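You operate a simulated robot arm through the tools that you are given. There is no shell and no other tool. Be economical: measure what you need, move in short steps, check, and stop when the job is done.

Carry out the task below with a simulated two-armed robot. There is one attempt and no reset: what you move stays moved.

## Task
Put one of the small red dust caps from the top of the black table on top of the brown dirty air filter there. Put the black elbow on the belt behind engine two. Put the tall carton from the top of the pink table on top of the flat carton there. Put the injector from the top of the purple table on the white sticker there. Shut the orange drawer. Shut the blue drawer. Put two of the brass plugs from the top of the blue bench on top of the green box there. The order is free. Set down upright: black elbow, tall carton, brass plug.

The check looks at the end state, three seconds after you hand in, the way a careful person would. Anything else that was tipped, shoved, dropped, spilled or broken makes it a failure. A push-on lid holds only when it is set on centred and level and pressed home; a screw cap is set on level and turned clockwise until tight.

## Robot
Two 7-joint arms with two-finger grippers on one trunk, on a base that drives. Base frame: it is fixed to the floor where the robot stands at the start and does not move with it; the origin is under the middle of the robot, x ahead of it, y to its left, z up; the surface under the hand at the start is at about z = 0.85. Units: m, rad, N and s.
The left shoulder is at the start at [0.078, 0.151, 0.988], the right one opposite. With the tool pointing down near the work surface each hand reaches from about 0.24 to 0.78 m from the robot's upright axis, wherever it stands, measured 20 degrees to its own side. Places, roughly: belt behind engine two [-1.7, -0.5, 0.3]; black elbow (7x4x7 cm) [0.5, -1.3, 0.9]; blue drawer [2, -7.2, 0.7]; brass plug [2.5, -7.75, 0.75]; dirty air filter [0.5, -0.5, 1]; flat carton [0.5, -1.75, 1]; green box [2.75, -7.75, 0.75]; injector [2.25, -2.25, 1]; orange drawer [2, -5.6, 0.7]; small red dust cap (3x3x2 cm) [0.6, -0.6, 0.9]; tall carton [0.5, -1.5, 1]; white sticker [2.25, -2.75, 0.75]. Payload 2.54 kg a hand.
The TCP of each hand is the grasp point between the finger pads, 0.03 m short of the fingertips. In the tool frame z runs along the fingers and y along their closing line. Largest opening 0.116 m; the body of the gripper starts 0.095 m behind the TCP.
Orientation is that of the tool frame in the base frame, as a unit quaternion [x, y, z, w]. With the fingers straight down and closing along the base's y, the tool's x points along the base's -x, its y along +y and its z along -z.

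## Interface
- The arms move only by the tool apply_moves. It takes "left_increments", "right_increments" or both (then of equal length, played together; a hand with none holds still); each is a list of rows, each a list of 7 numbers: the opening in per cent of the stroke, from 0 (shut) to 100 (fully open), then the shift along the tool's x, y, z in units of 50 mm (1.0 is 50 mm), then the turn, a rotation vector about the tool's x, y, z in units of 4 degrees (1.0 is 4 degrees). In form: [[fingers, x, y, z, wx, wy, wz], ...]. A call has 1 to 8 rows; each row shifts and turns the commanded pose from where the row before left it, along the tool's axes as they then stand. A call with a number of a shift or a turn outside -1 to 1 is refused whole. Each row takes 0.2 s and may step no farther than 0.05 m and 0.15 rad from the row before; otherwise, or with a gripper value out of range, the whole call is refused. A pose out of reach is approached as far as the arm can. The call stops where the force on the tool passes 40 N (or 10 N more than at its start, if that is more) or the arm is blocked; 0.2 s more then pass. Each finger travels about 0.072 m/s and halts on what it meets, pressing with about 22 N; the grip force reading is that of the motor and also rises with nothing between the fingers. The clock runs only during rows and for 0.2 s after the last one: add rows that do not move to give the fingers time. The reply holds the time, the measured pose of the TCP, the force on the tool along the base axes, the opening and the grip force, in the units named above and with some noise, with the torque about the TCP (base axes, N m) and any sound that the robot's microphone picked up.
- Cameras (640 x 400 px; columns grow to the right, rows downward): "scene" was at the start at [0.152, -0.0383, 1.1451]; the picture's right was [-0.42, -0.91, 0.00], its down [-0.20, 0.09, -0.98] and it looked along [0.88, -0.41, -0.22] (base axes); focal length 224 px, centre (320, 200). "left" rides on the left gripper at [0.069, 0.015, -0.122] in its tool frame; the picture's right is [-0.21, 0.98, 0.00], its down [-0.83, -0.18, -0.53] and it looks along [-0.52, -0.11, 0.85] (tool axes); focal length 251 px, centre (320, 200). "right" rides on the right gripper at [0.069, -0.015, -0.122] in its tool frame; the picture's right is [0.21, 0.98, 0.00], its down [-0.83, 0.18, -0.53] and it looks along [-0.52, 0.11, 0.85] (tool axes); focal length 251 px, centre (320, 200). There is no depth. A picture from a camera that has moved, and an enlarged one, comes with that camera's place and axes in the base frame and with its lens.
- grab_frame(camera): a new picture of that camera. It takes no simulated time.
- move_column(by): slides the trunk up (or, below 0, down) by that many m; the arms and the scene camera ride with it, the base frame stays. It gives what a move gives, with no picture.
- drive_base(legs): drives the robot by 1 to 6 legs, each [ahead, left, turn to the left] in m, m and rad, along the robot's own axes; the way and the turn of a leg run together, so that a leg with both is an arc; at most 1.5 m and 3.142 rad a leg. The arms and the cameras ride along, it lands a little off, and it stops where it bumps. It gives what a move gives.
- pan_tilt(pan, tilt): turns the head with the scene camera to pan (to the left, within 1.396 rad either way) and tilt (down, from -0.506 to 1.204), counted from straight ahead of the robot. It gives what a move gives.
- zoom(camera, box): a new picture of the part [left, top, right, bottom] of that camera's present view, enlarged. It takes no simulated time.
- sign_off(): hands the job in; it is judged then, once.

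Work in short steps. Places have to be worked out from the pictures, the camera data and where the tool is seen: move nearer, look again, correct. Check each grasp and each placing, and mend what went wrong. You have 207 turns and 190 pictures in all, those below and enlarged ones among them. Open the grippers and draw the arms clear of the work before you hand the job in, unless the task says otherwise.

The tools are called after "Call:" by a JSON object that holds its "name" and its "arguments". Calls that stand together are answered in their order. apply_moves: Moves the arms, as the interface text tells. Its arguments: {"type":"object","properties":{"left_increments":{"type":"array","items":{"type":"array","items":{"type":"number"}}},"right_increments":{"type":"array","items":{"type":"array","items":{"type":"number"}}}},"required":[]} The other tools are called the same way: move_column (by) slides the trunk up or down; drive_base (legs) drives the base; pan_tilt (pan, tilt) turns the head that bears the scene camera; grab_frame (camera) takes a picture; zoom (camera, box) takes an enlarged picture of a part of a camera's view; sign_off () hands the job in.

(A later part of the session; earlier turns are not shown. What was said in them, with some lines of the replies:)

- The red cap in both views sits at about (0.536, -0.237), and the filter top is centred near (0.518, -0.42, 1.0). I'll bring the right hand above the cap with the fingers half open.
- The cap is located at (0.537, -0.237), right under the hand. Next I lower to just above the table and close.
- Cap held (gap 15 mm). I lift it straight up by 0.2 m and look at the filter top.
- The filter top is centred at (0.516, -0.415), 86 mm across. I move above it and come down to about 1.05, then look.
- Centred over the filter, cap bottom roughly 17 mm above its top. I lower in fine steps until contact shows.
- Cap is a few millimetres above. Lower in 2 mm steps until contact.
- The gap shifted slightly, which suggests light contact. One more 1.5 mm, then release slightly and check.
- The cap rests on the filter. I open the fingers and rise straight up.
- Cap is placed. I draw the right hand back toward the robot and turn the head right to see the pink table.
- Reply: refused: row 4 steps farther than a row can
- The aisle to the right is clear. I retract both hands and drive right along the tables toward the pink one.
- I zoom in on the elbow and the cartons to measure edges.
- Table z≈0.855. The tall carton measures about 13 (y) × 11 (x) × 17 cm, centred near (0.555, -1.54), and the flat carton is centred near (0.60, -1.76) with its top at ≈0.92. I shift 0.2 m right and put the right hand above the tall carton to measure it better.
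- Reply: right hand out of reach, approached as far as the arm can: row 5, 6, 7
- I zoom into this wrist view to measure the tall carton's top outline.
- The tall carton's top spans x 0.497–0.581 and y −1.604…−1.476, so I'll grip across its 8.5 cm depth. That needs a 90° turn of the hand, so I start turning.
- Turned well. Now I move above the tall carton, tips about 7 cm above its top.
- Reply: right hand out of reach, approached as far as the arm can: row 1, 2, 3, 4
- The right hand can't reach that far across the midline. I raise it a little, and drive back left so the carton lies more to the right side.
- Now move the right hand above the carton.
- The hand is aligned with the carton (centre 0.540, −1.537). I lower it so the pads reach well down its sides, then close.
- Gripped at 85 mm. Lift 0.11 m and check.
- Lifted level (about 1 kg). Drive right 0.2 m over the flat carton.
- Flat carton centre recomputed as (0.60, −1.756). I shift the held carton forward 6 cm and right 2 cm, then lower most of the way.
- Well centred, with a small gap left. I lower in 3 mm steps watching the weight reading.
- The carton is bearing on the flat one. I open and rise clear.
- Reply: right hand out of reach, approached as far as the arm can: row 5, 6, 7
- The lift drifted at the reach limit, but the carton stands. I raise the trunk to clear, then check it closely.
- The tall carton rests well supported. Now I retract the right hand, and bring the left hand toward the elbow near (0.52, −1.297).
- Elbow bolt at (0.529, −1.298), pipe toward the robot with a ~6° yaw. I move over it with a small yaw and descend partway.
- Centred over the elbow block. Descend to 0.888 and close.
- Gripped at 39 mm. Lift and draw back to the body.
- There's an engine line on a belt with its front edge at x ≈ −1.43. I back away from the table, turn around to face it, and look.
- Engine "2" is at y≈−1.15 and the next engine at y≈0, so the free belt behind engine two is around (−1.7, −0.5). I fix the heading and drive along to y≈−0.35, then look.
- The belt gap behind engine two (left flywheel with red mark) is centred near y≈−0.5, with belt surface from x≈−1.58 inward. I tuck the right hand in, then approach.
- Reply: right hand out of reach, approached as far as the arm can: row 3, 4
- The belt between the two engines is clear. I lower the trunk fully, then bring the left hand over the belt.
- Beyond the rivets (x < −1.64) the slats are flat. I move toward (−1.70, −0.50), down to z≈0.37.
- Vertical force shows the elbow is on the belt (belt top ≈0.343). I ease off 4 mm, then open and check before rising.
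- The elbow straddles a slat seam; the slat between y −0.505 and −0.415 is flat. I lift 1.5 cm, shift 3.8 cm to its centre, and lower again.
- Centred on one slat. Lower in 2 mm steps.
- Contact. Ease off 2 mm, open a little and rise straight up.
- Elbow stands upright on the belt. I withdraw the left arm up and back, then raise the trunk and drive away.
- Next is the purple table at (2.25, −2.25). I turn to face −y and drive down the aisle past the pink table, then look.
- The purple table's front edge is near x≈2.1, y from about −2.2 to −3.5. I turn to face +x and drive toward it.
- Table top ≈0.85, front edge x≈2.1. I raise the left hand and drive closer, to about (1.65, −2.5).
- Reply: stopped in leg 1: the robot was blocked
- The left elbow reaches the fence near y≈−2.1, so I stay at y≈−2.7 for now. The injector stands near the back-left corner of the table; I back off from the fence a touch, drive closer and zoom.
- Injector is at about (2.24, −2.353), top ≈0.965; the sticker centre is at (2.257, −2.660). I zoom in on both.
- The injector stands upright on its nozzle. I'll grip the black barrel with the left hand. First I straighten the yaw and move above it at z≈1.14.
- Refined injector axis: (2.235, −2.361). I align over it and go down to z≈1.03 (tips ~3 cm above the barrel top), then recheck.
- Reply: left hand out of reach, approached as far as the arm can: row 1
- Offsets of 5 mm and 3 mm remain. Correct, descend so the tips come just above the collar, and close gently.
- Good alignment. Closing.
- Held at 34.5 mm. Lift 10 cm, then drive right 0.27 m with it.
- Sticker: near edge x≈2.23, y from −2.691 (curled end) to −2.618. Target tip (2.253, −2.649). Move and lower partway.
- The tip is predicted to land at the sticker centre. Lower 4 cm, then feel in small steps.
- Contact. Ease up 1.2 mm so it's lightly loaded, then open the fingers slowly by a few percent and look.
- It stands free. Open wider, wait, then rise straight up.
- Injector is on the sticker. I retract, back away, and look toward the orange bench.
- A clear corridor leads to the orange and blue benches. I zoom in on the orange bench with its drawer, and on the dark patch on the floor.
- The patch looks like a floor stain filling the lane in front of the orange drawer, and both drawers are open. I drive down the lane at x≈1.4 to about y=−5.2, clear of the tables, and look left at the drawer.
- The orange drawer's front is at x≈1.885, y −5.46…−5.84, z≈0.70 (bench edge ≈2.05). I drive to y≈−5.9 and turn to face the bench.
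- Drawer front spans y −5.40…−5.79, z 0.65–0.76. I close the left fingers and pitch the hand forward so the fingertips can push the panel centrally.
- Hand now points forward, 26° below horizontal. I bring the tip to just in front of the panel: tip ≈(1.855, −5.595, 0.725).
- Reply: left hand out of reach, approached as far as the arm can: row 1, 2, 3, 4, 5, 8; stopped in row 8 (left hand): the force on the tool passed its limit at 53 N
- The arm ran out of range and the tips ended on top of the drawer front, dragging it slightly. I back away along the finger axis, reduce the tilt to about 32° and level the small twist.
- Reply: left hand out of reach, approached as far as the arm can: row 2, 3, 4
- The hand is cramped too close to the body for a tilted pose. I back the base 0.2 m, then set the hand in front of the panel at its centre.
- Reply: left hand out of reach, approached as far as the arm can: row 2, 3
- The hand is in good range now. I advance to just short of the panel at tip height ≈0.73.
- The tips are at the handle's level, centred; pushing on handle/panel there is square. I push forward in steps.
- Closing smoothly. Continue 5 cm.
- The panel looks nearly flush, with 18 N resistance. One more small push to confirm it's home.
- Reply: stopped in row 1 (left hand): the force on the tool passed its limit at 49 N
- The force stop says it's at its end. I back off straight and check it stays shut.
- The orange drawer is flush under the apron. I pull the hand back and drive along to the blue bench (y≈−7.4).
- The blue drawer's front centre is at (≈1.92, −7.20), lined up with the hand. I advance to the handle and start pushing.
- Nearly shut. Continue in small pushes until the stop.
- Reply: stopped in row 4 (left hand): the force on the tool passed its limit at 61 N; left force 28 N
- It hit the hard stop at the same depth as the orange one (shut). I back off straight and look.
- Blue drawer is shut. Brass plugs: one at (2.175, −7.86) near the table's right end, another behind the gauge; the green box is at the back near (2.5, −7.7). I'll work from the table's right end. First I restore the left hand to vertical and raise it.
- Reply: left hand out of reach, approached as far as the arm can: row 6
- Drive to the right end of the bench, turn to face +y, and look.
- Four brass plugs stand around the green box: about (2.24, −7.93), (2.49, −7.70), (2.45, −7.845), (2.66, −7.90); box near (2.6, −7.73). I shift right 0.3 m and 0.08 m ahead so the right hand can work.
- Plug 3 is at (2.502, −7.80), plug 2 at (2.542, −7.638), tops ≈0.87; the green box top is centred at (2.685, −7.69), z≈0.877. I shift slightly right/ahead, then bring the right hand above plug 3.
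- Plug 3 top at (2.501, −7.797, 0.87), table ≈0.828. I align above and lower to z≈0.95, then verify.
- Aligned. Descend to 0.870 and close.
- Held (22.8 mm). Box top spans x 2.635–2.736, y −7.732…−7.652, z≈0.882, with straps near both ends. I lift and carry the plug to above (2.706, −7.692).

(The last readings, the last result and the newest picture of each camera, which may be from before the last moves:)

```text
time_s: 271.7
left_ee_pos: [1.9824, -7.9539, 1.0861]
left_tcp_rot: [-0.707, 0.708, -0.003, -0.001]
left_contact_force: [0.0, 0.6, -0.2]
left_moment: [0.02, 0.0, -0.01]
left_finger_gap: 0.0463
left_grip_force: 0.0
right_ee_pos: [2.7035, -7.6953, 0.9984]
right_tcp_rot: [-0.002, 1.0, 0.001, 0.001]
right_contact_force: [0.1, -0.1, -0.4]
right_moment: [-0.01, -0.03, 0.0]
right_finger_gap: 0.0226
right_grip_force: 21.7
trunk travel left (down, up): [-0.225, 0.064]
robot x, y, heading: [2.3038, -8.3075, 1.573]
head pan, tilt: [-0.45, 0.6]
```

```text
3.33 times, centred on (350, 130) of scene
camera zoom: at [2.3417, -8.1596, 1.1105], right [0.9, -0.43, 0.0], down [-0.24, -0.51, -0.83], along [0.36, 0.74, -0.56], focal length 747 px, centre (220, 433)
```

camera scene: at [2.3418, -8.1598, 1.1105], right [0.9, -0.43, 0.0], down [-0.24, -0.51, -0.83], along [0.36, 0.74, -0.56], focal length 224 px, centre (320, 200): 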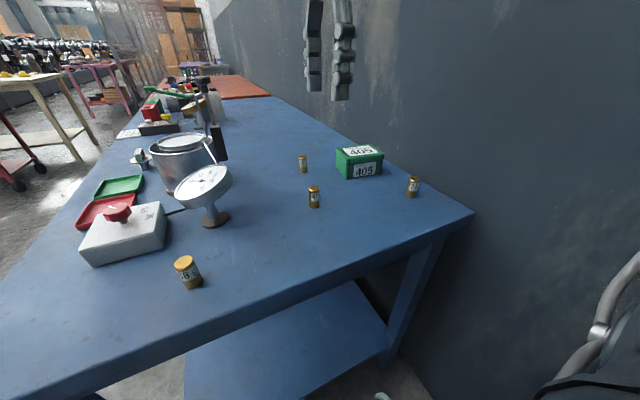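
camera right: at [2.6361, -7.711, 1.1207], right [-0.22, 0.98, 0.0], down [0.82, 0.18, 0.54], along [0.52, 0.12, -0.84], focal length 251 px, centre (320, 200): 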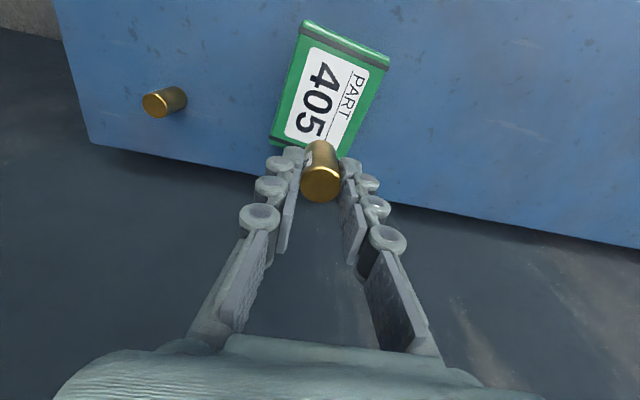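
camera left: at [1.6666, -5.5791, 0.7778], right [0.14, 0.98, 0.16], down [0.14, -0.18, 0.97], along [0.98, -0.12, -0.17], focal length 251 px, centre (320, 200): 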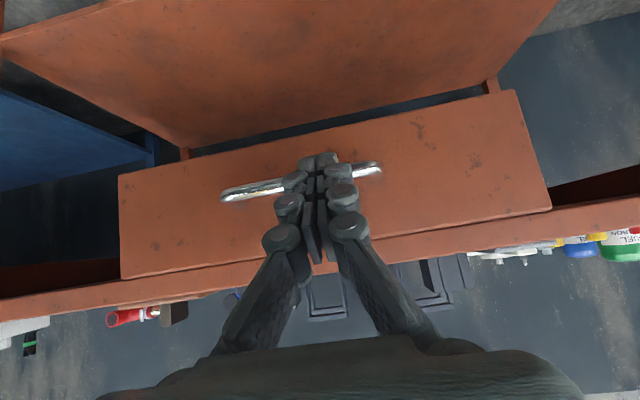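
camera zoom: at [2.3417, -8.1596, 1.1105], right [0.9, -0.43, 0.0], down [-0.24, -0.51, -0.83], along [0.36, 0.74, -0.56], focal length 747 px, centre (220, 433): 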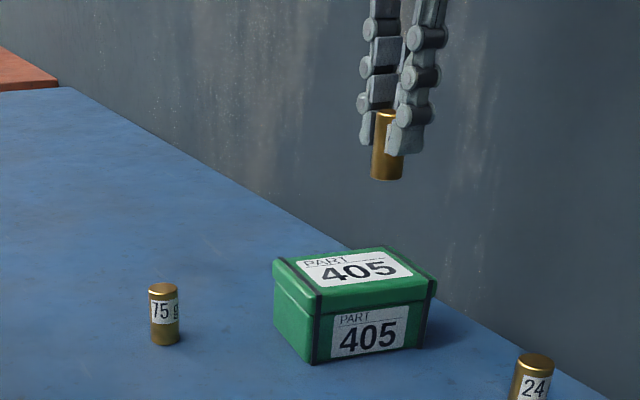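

Already above the first target (2.703, −7.696). Lower to 1 cm above, then in fine steps.

Call:
{"name": "apply_moves", "arguments": {"right_increments": [[0, 0, 0, 0.6, 0, 0, 0], [0, 0, 0, 0.6, 0, 0, 0], [0, 0, 0, 0, 0, 0, 0]]}}

Call:
{"name": "zoom", "arguments": {"camera": "scene", "box": [320, 110, 400, 190]}}

```text
time_s: 272.5
left_ee_pos: [1.9816, -7.9529, 1.0858]
left_tcp_rot: [-0.706, 0.708, -0.002, -0.002]
left_contact_force: [0.2, 0.1, -0.3]
left_moment: [-0.01, 0.02, -0.01]
left_finger_gap: 0.0466
left_grip_force: 0.0
right_ee_pos: [2.7038, -7.6922, 0.9395]
right_tcp_rot: [-0.003, 1.0, 0.002, 0.001]
right_contact_force: [-0.1, -1.0, -0.2]
right_moment: [-0.01, -0.01, -0.02]
right_finger_gap: 0.0228
right_grip_force: 22.0
trunk travel left (down, up): [-0.225, 0.064]
robot x, y, heading: [2.3043, -8.308, 1.569]
head pan, tilt: [-0.45, 0.6]
```

```text
5.00 times, centred on (360, 150) of scene
camera zoom: at [2.3417, -8.1596, 1.1105], right [0.9, -0.43, 0.0], down [-0.24, -0.51, -0.83], along [0.36, 0.74, -0.56], focal length 1121 px, centre (120, 450)
```

zoom: 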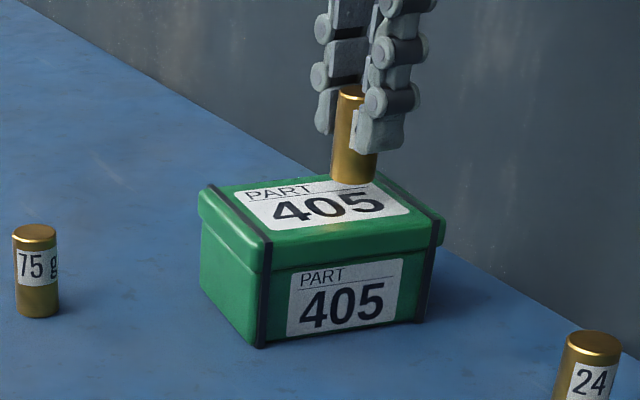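

Call:
{"name": "apply_moves", "arguments": {"right_increments": [[0, 0, -0.05, 0.14, 0, 0, 0], [0, 0, 0, 0.08, 0, 0, 0], [0, 0, 0, 0, 0, 0, 0]]}}

Call:
{"name": "zoom", "arguments": {"camera": "scene", "box": [330, 110, 400, 180]}}

```text
time_s: 273.3
left_ee_pos: [1.9816, -7.9548, 1.0858]
left_tcp_rot: [-0.707, 0.707, -0.002, -0.002]
left_contact_force: [-1.3, 0.4, -0.5]
left_moment: [-0.02, 0.0, -0.01]
left_finger_gap: 0.0463
left_grip_force: 0.0
right_ee_pos: [2.7056, -7.6964, 0.9301]
right_tcp_rot: [-0.003, 1.0, 0.004, 0.001]
right_contact_force: [1.1, 0.6, 4.4]
right_moment: [0.03, -0.02, 0.05]
right_finger_gap: 0.0228
right_grip_force: 22.3
trunk travel left (down, up): [-0.225, 0.064]
robot x, y, heading: [2.3033, -8.3055, 1.576]
head pan, tilt: [-0.45, 0.6]
```

```text
5.71 times, centred on (365, 145) of scene
camera zoom: at [2.3416, -8.1599, 1.1106], right [0.9, -0.43, 0.0], down [-0.24, -0.51, -0.83], along [0.36, 0.74, -0.56], focal length 1281 px, centre (63, 514)
```

zoom: 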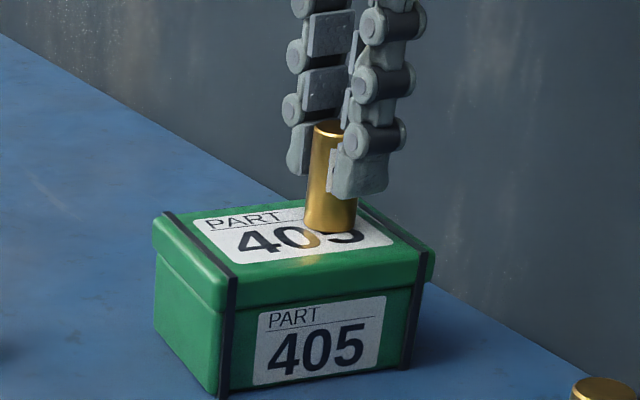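

Contact felt. Release slowly and rise.

Call:
{"name": "apply_moves", "arguments": {"right_increments": [[0, 0, 0, -0.01, 0, 0, 0], [22, 0, 0, 0, 0, 0, 0], [26, 0, 0, 0, 0, 0, 0], [35, 0, 0, 0, 0, 0, 0], [45, 0, 0, 0, 0, 0, 0], [45, 0, 0, -0.4, 0, 0, 0], [45, 0, 0, -0.8, 0, 0, 0], [45, 0, 0, -0.8, 0, 0, 0]]}}

Call:
{"name": "grab_frame", "arguments": {"camera": "right"}}

Call:
{"name": "zoom", "arguments": {"camera": "scene", "box": [290, 90, 410, 190]}}

```text
time_s: 275.1
left_ee_pos: [1.981, -7.9549, 1.087]
left_tcp_rot: [-0.707, 0.708, -0.003, 0.0]
left_contact_force: [-0.6, 0.3, -0.6]
left_moment: [0.01, -0.03, 0.01]
left_finger_gap: 0.0468
left_grip_force: 0.1
right_ee_pos: [2.7034, -7.6969, 1.031]
right_tcp_rot: [-0.002, 1.0, 0.002, 0.0]
right_contact_force: [-1.1, -0.1, -0.2]
right_moment: [-0.02, 0.0, 0.01]
right_finger_gap: 0.052
right_grip_force: 0.0
trunk travel left (down, up): [-0.225, 0.064]
robot x, y, heading: [2.3024, -8.3111, 1.575]
head pan, tilt: [-0.45, 0.6]
```

```text
82 pictures are left
camera right: at [2.6355, -7.7122, 1.1532], right [-0.22, 0.98, 0.0], down [0.82, 0.18, 0.54], along [0.52, 0.12, -0.84], focal length 251 px, centre (320, 200)
```

right: 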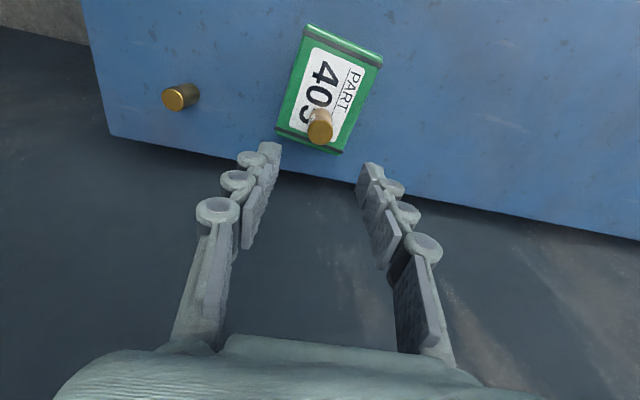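

```text
4.00 times, centred on (350, 140) of scene
camera zoom: at [2.3417, -8.1597, 1.1105], right [0.9, -0.43, 0.0], down [-0.24, -0.51, -0.83], along [0.36, 0.74, -0.56], focal length 897 px, centre (200, 440)
```

zoom: 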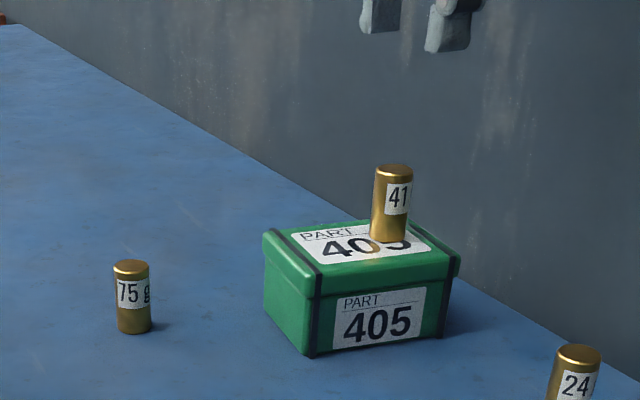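

First plug (41) stands on the box. Next, above plug "75" at about (2.543, −7.637).

Call:
{"name": "apply_moves", "arguments": {"right_increments": [[50, 0.8, 0.3, 0, 0, 0, 0], [50, 0.8, 0.3, 0, 0, 0, 0], [50, 0.8, 0.3, 0, 0, 0, 0], [50, 0.8, 0.3, 0.2, 0, 0, 0], [50, 0, 0, 0.6, 0, 0, 0], [50, 0, 0, 0.5, 0, 0, 0], [50, 0, 0, 0, 0, 0, 0]]}}

Call:
{"name": "grab_frame", "arguments": {"camera": "right"}}

```text
time_s: 276.7
left_ee_pos: [1.9821, -7.9531, 1.0868]
left_tcp_rot: [-0.706, 0.708, -0.003, -0.001]
left_contact_force: [0.1, -0.3, -0.3]
left_moment: [0.0, 0.02, 0.0]
left_finger_gap: 0.0463
left_grip_force: 0.0
right_ee_pos: [2.5823, -7.6646, 0.9697]
right_tcp_rot: [-0.001, 1.0, 0.003, 0.001]
right_contact_force: [0.6, -0.3, -0.6]
right_moment: [-0.01, 0.01, -0.01]
right_finger_gap: 0.058
right_grip_force: 0.0
right hand out of reach, approached as far as the arm can: row 3, 4
trunk travel left (down, up): [-0.225, 0.064]
robot x, y, heading: [2.3038, -8.3052, 1.573]
head pan, tilt: [-0.45, 0.6]
```

```text
80 pictures are left
camera right: at [2.5128, -7.6798, 1.0912], right [-0.22, 0.98, 0.0], down [0.82, 0.18, 0.54], along [0.52, 0.12, -0.84], focal length 251 px, centre (320, 200)
```

right: 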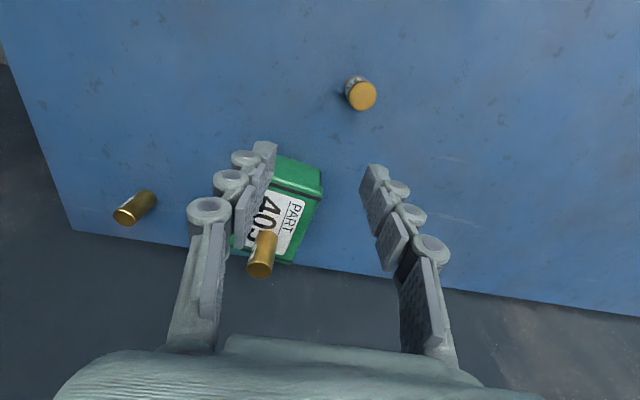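

At this lower height I try again to reach above the plug (4 cm left, 2.7 cm farther).

Call:
{"name": "apply_moves", "arguments": {"right_increments": [[50, 0.4, 0.28, 0, 0, 0, 0], [50, 0.4, 0.28, 0.3, 0, 0, 0], [50, 0, 0, 0, 0, 0, 0]]}}

Call:
{"name": "grab_frame", "arguments": {"camera": "right"}}

```text
time_s: 277.5
left_ee_pos: [1.9819, -7.9538, 1.0862]
left_tcp_rot: [-0.707, 0.707, -0.004, -0.002]
left_contact_force: [-0.4, -0.3, 0.1]
left_moment: [-0.03, 0.0, 0.0]
left_finger_gap: 0.0465
left_grip_force: 0.0
right_ee_pos: [2.5483, -7.6507, 0.948]
right_tcp_rot: [-0.002, 1.0, 0.003, 0.001]
right_contact_force: [0.1, -0.2, 0.8]
right_moment: [-0.01, -0.02, -0.03]
right_finger_gap: 0.0582
right_grip_force: 0.0
right hand out of reach, approached as far as the arm can: row 2
trunk travel left (down, up): [-0.225, 0.064]
robot x, y, heading: [2.3, -8.3085, 1.572]
head pan, tilt: [-0.45, 0.6]
```

```text
79 pictures are left
camera right: at [2.4797, -7.6662, 1.071], right [-0.22, 0.98, 0.01], down [0.82, 0.18, 0.54], along [0.52, 0.12, -0.84], focal length 251 px, centre (320, 200)
```

right: 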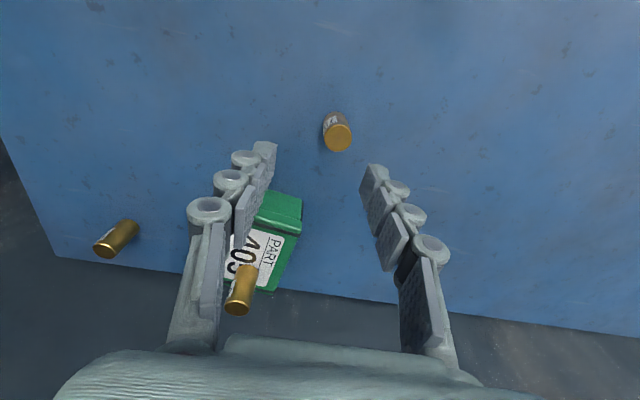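

Near the arm's limit. I nudge the base 2.5 cm ahead for margin, then correct with the hand.

Call:
{"name": "drive_base", "arguments": {"legs": [[0.025, 0, 0]]}}

Call:
{"name": "grab_frame", "arguments": {"camera": "right"}}

```text
time_s: 278.3
left_ee_pos: [1.9818, -7.9284, 1.0861]
left_tcp_rot: [0.707, -0.707, 0.003, 0.002]
left_contact_force: [-0.6, -0.2, 0.4]
left_moment: [-0.01, 0.03, 0.01]
left_finger_gap: 0.0464
left_grip_force: 0.1
right_ee_pos: [2.5477, -7.626, 0.949]
right_tcp_rot: [-0.003, 1.0, 0.002, 0.0]
right_contact_force: [0.4, -0.5, -0.6]
right_moment: [-0.04, 0.0, 0.0]
right_finger_gap: 0.0577
right_grip_force: 0.2
trunk travel left (down, up): [-0.225, 0.064]
robot x, y, heading: [2.3051, -8.2803, 1.575]
head pan, tilt: [-0.45, 0.6]
```

```text
78 pictures are left
camera right: at [2.4794, -7.6406, 1.0705], right [-0.22, 0.98, 0.0], down [0.82, 0.18, 0.54], along [0.52, 0.12, -0.84], focal length 251 px, centre (320, 200)
```

right: 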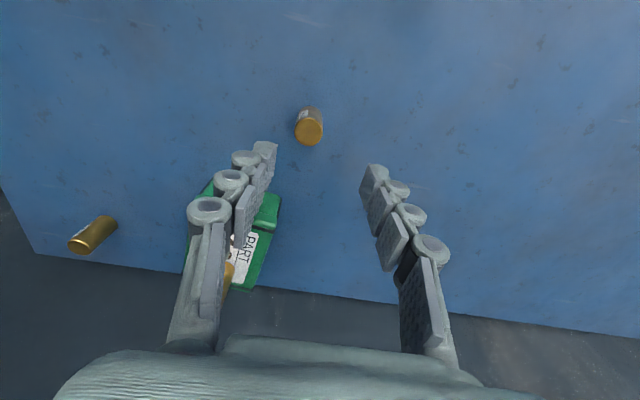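

Correct by (−7, −8) mm, descend to 0.870 and close.

Call:
{"name": "apply_moves", "arguments": {"right_increments": [[50, 0.14, -0.16, 0.2, 0, 0, 0], [50, 0, 0, 0.5, 0, 0, 0], [50, 0, 0, 0.5, 0, 0, 0], [50, 0, 0, 0.38, 0, 0, 0], [50, 0, 0, 0, 0, 0, 0], [25, 0, 0, 0, 0, 0, 0], [0, 0, 0, 0, 0, 0, 0], [0, 0, 0, 0, 0, 0, 0]]}}

Call:
{"name": "grab_frame", "arguments": {"camera": "right"}}

```text
time_s: 280.1
left_ee_pos: [1.9823, -7.9284, 1.0862]
left_tcp_rot: [-0.707, 0.707, -0.004, -0.002]
left_contact_force: [-0.3, 0.5, -0.1]
left_moment: [-0.03, -0.02, -0.01]
left_finger_gap: 0.0464
left_grip_force: 0.0
right_ee_pos: [2.5409, -7.6299, 0.8716]
right_tcp_rot: [-0.002, 1.0, 0.002, 0.0]
right_contact_force: [-0.5, -0.2, -0.7]
right_moment: [0.01, 0.03, 0.0]
right_finger_gap: 0.0233
right_grip_force: 22.1
trunk travel left (down, up): [-0.225, 0.064]
robot x, y, heading: [2.3001, -8.2835, 1.576]
head pan, tilt: [-0.45, 0.6]
```

```text
77 pictures are left
camera right: at [2.4726, -7.6476, 0.9935], right [-0.22, 0.98, 0.0], down [0.82, 0.18, 0.54], along [0.52, 0.12, -0.84], focal length 251 px, centre (320, 200)
```

right: 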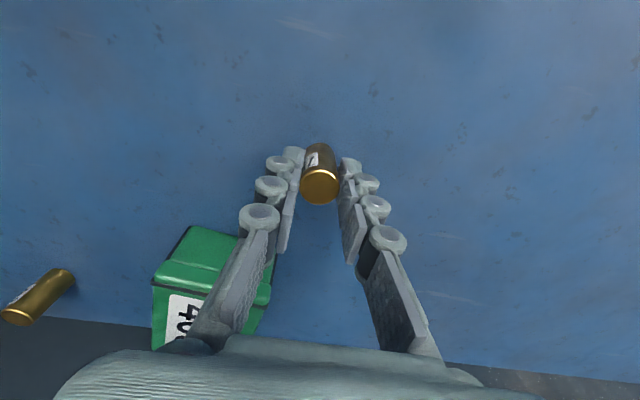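

Held. I lift about 9 cm with a slight drift toward the robot for reach, then move toward (2.660, −7.690), approaching from the side away from the first plug.

Call:
{"name": "apply_moves", "arguments": {"right_increments": [[0, 0, 0, -0.3, 0, 0, 0], [0, 0, -0.1, -0.6, 0, 0, 0], [0, 0, -0.3, -0.6, 0, 0, 0], [0, 0, -0.4, -0.4, 0, 0, 0], [0, 0, 0, 0, 0, 0, 0]]}}

Call:
{"name": "zoom", "arguments": {"camera": "scene", "box": [260, 80, 400, 200]}}

```text
time_s: 281.3
left_ee_pos: [1.9811, -7.9287, 1.086]
left_tcp_rot: [0.707, -0.707, 0.003, 0.003]
left_contact_force: [0.4, -1.2, 0.5]
left_moment: [0.02, 0.01, -0.01]
left_finger_gap: 0.0469
left_grip_force: 0.0
right_ee_pos: [2.5413, -7.674, 0.9655]
right_tcp_rot: [-0.002, 1.0, 0.003, 0.0]
right_contact_force: [0.3, 1.2, -1.0]
right_moment: [-0.01, 0.03, 0.0]
right_finger_gap: 0.0231
right_grip_force: 22.1
trunk travel left (down, up): [-0.225, 0.064]
robot x, y, heading: [2.3062, -8.2837, 1.57]
head pan, tilt: [-0.45, 0.6]
```

```text
3.33 times, centred on (330, 140) of scene
camera zoom: at [2.3417, -8.1343, 1.1104], right [0.9, -0.43, 0.0], down [-0.24, -0.51, -0.82], along [0.36, 0.74, -0.57], focal length 747 px, centre (287, 400)
```

zoom: 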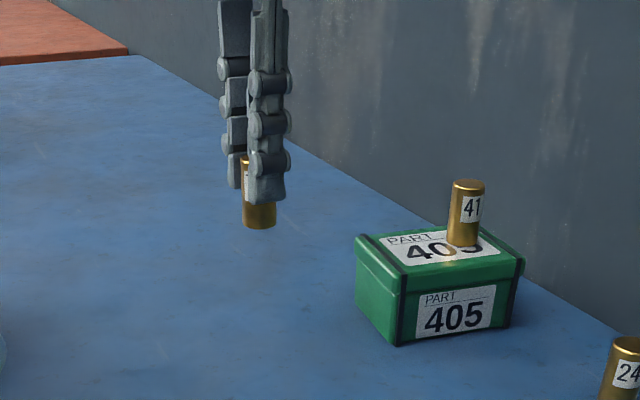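

Call:
{"name": "apply_moves", "arguments": {"right_increments": [[0, -0.6, -0.08, 0, 0, 0, 0], [0, -0.6, -0.08, 0, 0, 0, 0], [0, -0.6, -0.08, 0, 0, 0, 0], [0, -0.66, -0.08, 0, 0, 0, 0], [0, 0, 0, 0, 0, 0, 0]]}}

Call:
{"name": "zoom", "arguments": {"camera": "scene", "box": [320, 90, 400, 170]}}

Call:
{"name": "grab_frame", "arguments": {"camera": "right"}}

```text
time_s: 282.5
left_ee_pos: [1.9818, -7.9284, 1.0871]
left_tcp_rot: [-0.707, 0.707, -0.004, -0.002]
left_contact_force: [-0.8, 0.5, 0.4]
left_moment: [0.01, 0.01, -0.02]
left_finger_gap: 0.0464
left_grip_force: 0.1
right_ee_pos: [2.6633, -7.6915, 0.9659]
right_tcp_rot: [-0.002, 1.0, 0.003, 0.0]
right_contact_force: [0.7, 0.0, -1.0]
right_moment: [-0.02, 0.0, -0.05]
right_finger_gap: 0.0228
right_grip_force: 22.9
trunk travel left (down, up): [-0.225, 0.064]
robot x, y, heading: [2.3056, -8.2786, 1.573]
head pan, tilt: [-0.45, 0.6]
```

```text
5.00 times, centred on (360, 130) of scene
camera zoom: at [2.3415, -8.1344, 1.1105], right [0.9, -0.43, 0.0], down [-0.24, -0.51, -0.83], along [0.36, 0.74, -0.56], focal length 1121 px, centre (120, 550)
```

zoom: 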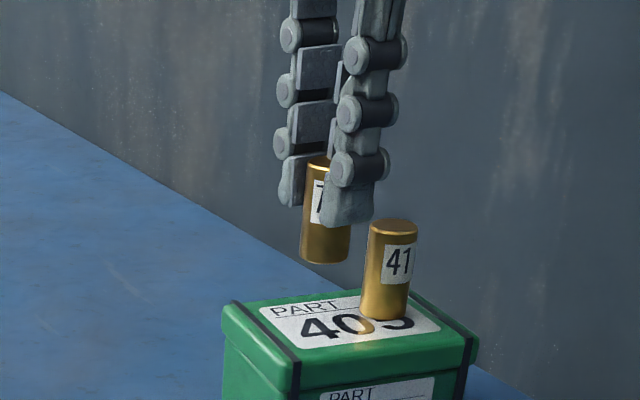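

```text
74 pictures are left
camera right: at [2.5957, -7.7071, 1.0877], right [-0.22, 0.98, 0.0], down [0.82, 0.18, 0.54], along [0.52, 0.12, -0.84], focal length 251 px, centre (320, 200)
```

right: 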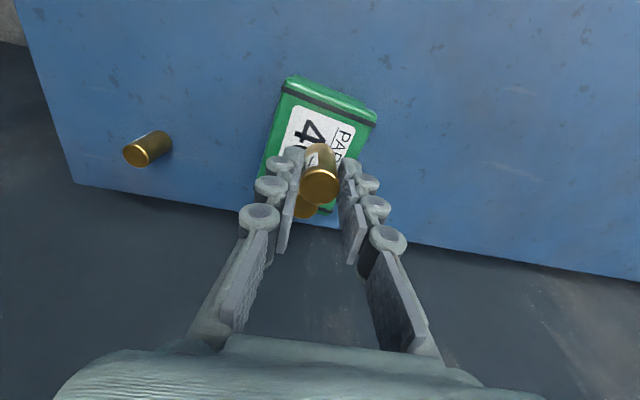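

The gap to plug 41 is about 2 cm clear of the fingers. Lower 2.8 cm, then fine steps.

Call:
{"name": "apply_moves", "arguments": {"right_increments": [[0, 0, 0, 0.3, 0, 0, 0], [0, 0, 0, 0.24, 0, 0, 0], [0, 0, 0, 0.08, 0, 0, 0], [0, 0, 0, 0.06, 0, 0, 0], [0, 0, 0, 0, 0, 0, 0]]}}

Call:
{"name": "zoom", "arguments": {"camera": "scene", "box": [320, 90, 400, 170]}}

```text
time_s: 283.7
left_ee_pos: [1.9813, -7.9295, 1.0863]
left_tcp_rot: [-0.706, 0.708, -0.002, -0.001]
left_contact_force: [-0.2, -0.4, -0.4]
left_moment: [0.01, -0.01, 0.0]
left_finger_gap: 0.0467
left_grip_force: 0.1
right_ee_pos: [2.6642, -7.6898, 0.9324]
right_tcp_rot: [-0.002, 1.0, 0.004, 0.001]
right_contact_force: [1.6, 0.3, 3.6]
right_moment: [-0.01, -0.02, 0.02]
right_finger_gap: 0.0228
right_grip_force: 21.7
trunk travel left (down, up): [-0.225, 0.064]
robot x, y, heading: [2.3047, -8.2842, 1.577]
head pan, tilt: [-0.45, 0.6]
```

```text
5.00 times, centred on (360, 130) of scene
camera zoom: at [2.3416, -8.1348, 1.1106], right [0.9, -0.43, 0.0], down [-0.24, -0.51, -0.83], along [0.36, 0.74, -0.56], focal length 1121 px, centre (120, 550)
```

zoom: 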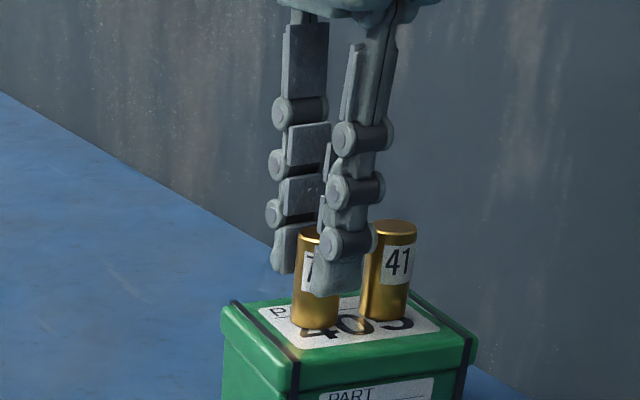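

Contact felt and the plug sits on the lid. Release slowly and rise straight up.

Call:
{"name": "apply_moves", "arguments": {"right_increments": [[0, 0, 0, -0.01, 0, 0, 0], [22, 0, 0, 0, 0, 0, 0], [26, 0, 0, 0, 0, 0, 0], [35, 0, 0, 0, 0, 0, 0], [42, 0, 0, 0, 0, 0, 0], [42, 0, 0, -0.4, 0, 0, 0], [42, 0, 0, -0.7, 0, 0, 0], [42, 0, 0, -0.7, 0, 0, 0]]}}

Call:
{"name": "zoom", "arguments": {"camera": "scene", "box": [290, 70, 410, 170]}}

```text
time_s: 285.5
left_ee_pos: [1.9811, -7.9282, 1.0865]
left_tcp_rot: [-0.707, 0.707, -0.002, -0.001]
left_contact_force: [-0.5, 0.1, 0.0]
left_moment: [0.02, 0.04, 0.01]
left_finger_gap: 0.0465
left_grip_force: 0.1
right_ee_pos: [2.6634, -7.6882, 1.0201]
right_tcp_rot: [-0.003, 1.0, 0.003, 0.0]
right_contact_force: [1.0, 0.4, 0.2]
right_moment: [0.01, 0.0, 0.05]
right_finger_gap: 0.0486
right_grip_force: 0.1
trunk travel left (down, up): [-0.225, 0.064]
robot x, y, heading: [2.3079, -8.2808, 1.577]
head pan, tilt: [-0.45, 0.6]
```

```text
4.00 times, centred on (350, 120) of scene
camera zoom: at [2.3414, -8.1347, 1.1105], right [0.9, -0.43, 0.0], down [-0.24, -0.51, -0.83], along [0.36, 0.74, -0.56], focal length 897 px, centre (200, 520)
```

zoom: 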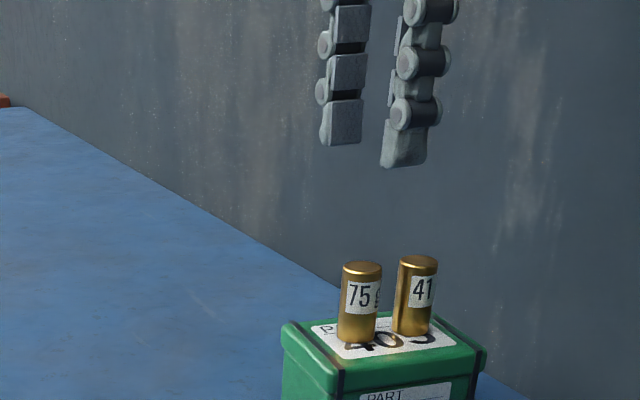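

Both plugs stand on the green box. I withdraw the right hand up and back, and back the base away slightly.

Call:
{"name": "apply_moves", "arguments": {"right_increments": [[42, 0, -0.5, -0.6, 0, 0, 0], [42, 0, -0.7, -0.5, 0, 0, 0], [42, 0, -0.8, -0.4, 0, 0, 0], [42, 0, -0.9, 0, 0, 0, 0], [42, 0, -0.9, 0, 0, 0, 0], [42, 0, -0.9, 0, 0, 0, 0]]}}

Call:
{"name": "drive_base", "arguments": {"legs": [[-0.15, 0, 0], [0, 0.7, 0]]}}

Call:
{"name": "pan_tilt", "arguments": {"pan": -0.3, "tilt": 0.4}}

Call:
{"name": "grab_frame", "arguments": {"camera": "scene"}}

```text
time_s: 286.9
left_ee_pos: [1.9807, -7.9292, 1.0876]
left_tcp_rot: [-0.707, 0.707, -0.003, -0.001]
left_contact_force: [0.1, 0.3, -0.3]
left_moment: [0.02, -0.01, 0.0]
left_finger_gap: 0.0464
left_grip_force: 0.1
right_ee_pos: [2.6665, -7.9273, 1.094]
right_tcp_rot: [-0.003, 1.0, 0.004, 0.0]
right_contact_force: [0.1, -0.2, -0.4]
right_moment: [0.0, 0.0, 0.02]
right_finger_gap: 0.0487
right_grip_force: 0.0
trunk travel left (down, up): [-0.225, 0.064]
robot x, y, heading: [2.3068, -8.2804, 1.574]
head pan, tilt: [-0.45, 0.6]
```

```text
time_s: 295.0
left_ee_pos: [1.2907, -8.0764, 1.0851]
left_tcp_rot: [-0.706, 0.709, -0.002, -0.001]
left_contact_force: [0.3, -0.6, -0.8]
left_moment: [0.02, -0.01, -0.01]
left_finger_gap: 0.0464
left_grip_force: 0.1
right_ee_pos: [1.975, -8.0755, 1.0928]
right_tcp_rot: [-0.001, 1.0, 0.003, 0.001]
right_contact_force: [0.7, -0.5, 0.4]
right_moment: [0.01, 0.0, -0.02]
right_finger_gap: 0.0489
right_grip_force: 0.0
trunk travel left (down, up): [-0.225, 0.064]
robot x, y, heading: [1.6173, -8.4337, 1.568]
head pan, tilt: [-0.45, 0.6]
```

```text
time_s: 295.7
left_ee_pos: [1.2916, -8.0768, 1.0858]
left_tcp_rot: [-0.705, 0.709, -0.003, -0.002]
left_contact_force: [0.8, -0.2, 0.2]
left_moment: [0.03, 0.01, -0.01]
left_finger_gap: 0.0463
left_grip_force: 0.1
right_ee_pos: [1.9762, -8.0758, 1.0938]
right_tcp_rot: [-0.001, 1.0, 0.003, 0.0]
right_contact_force: [-0.2, 0.4, 0.5]
right_moment: [-0.02, 0.03, -0.02]
right_finger_gap: 0.0487
right_grip_force: 0.0
trunk travel left (down, up): [-0.225, 0.064]
robot x, y, heading: [1.6141, -8.4345, 1.57]
head pan, tilt: [-0.3, 0.4]
```

```text
71 pictures are left
camera scene: at [1.6396, -8.2751, 1.1287], right [0.95, -0.3, 0.0], down [-0.12, -0.37, -0.92], along [0.27, 0.88, -0.39], focal length 224 px, centre (320, 200)
```

scene: 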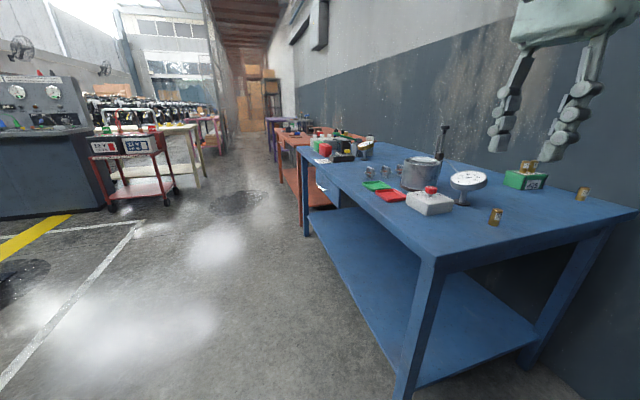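

I zoom along the bench fronts to confirm both drawers are flush and the plugs still stand.

Call:
{"name": "zoom", "arguments": {"camera": "scene", "box": [260, 120, 380, 220]}}

Call:
{"name": "zoom", "arguments": {"camera": "scene", "box": [460, 140, 600, 230]}}

```text
4.00 times, centred on (320, 170) of scene
camera zoom: at [1.6396, -8.2751, 1.1287], right [0.95, -0.3, 0.0], down [-0.12, -0.37, -0.92], along [0.27, 0.88, -0.39], focal length 897 px, centre (320, 320)
```

zoom: 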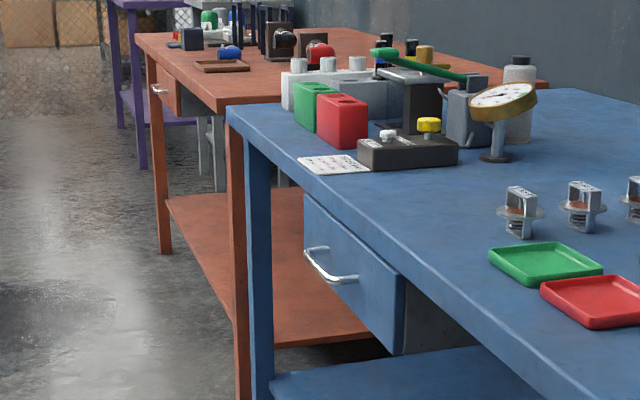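

```text
4.44 times, centred on (530, 185) of scene
camera zoom: at [1.6396, -8.2751, 1.1287], right [0.95, -0.3, 0.0], down [-0.12, -0.37, -0.92], along [0.27, 0.88, -0.39], focal length 996 px, centre (-613, 267)
```

zoom: 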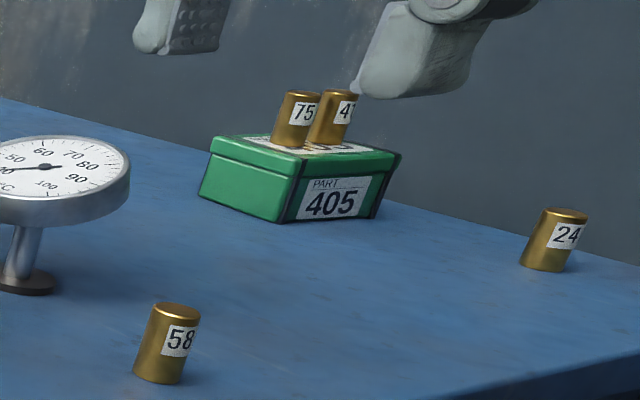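

Both drawers are flush and the plugs stand upright. Everything else was checked when I placed it, and the arms are clear with the grippers open, so I hand in.

Call:
{"name": "sign_off", "arguments": {}}

```text
The job is handed in.
```

I finished all seven parts of the task and handed the job in; I don't have the check's result.

- **Red dust cap:** it sits near the centre of the air filter's top.
- **Black elbow:** it stands upright on one belt slat behind engine two.
- **Tall carton:** it stands upright on the flat carton.
- **Injector:** it stands on its nozzle on the flat part of the white sticker. The nozzle is narrow, but it stayed up after I let go.
- **Orange and blue drawers:** I pushed both in until they hit their stops, and they look flush. I dragged the orange one out about 3 cm by accident before closing it.
- **Brass plugs:** the ones marked 75 and 41 stand upright on the green box.

Two other things could matter to the check. On the way to the purple table, the robot touched the mesh fence and stopped. I also drove over a dark patch on the floor in front of the orange bench because I saw no clear way around it. I took it for a stain.
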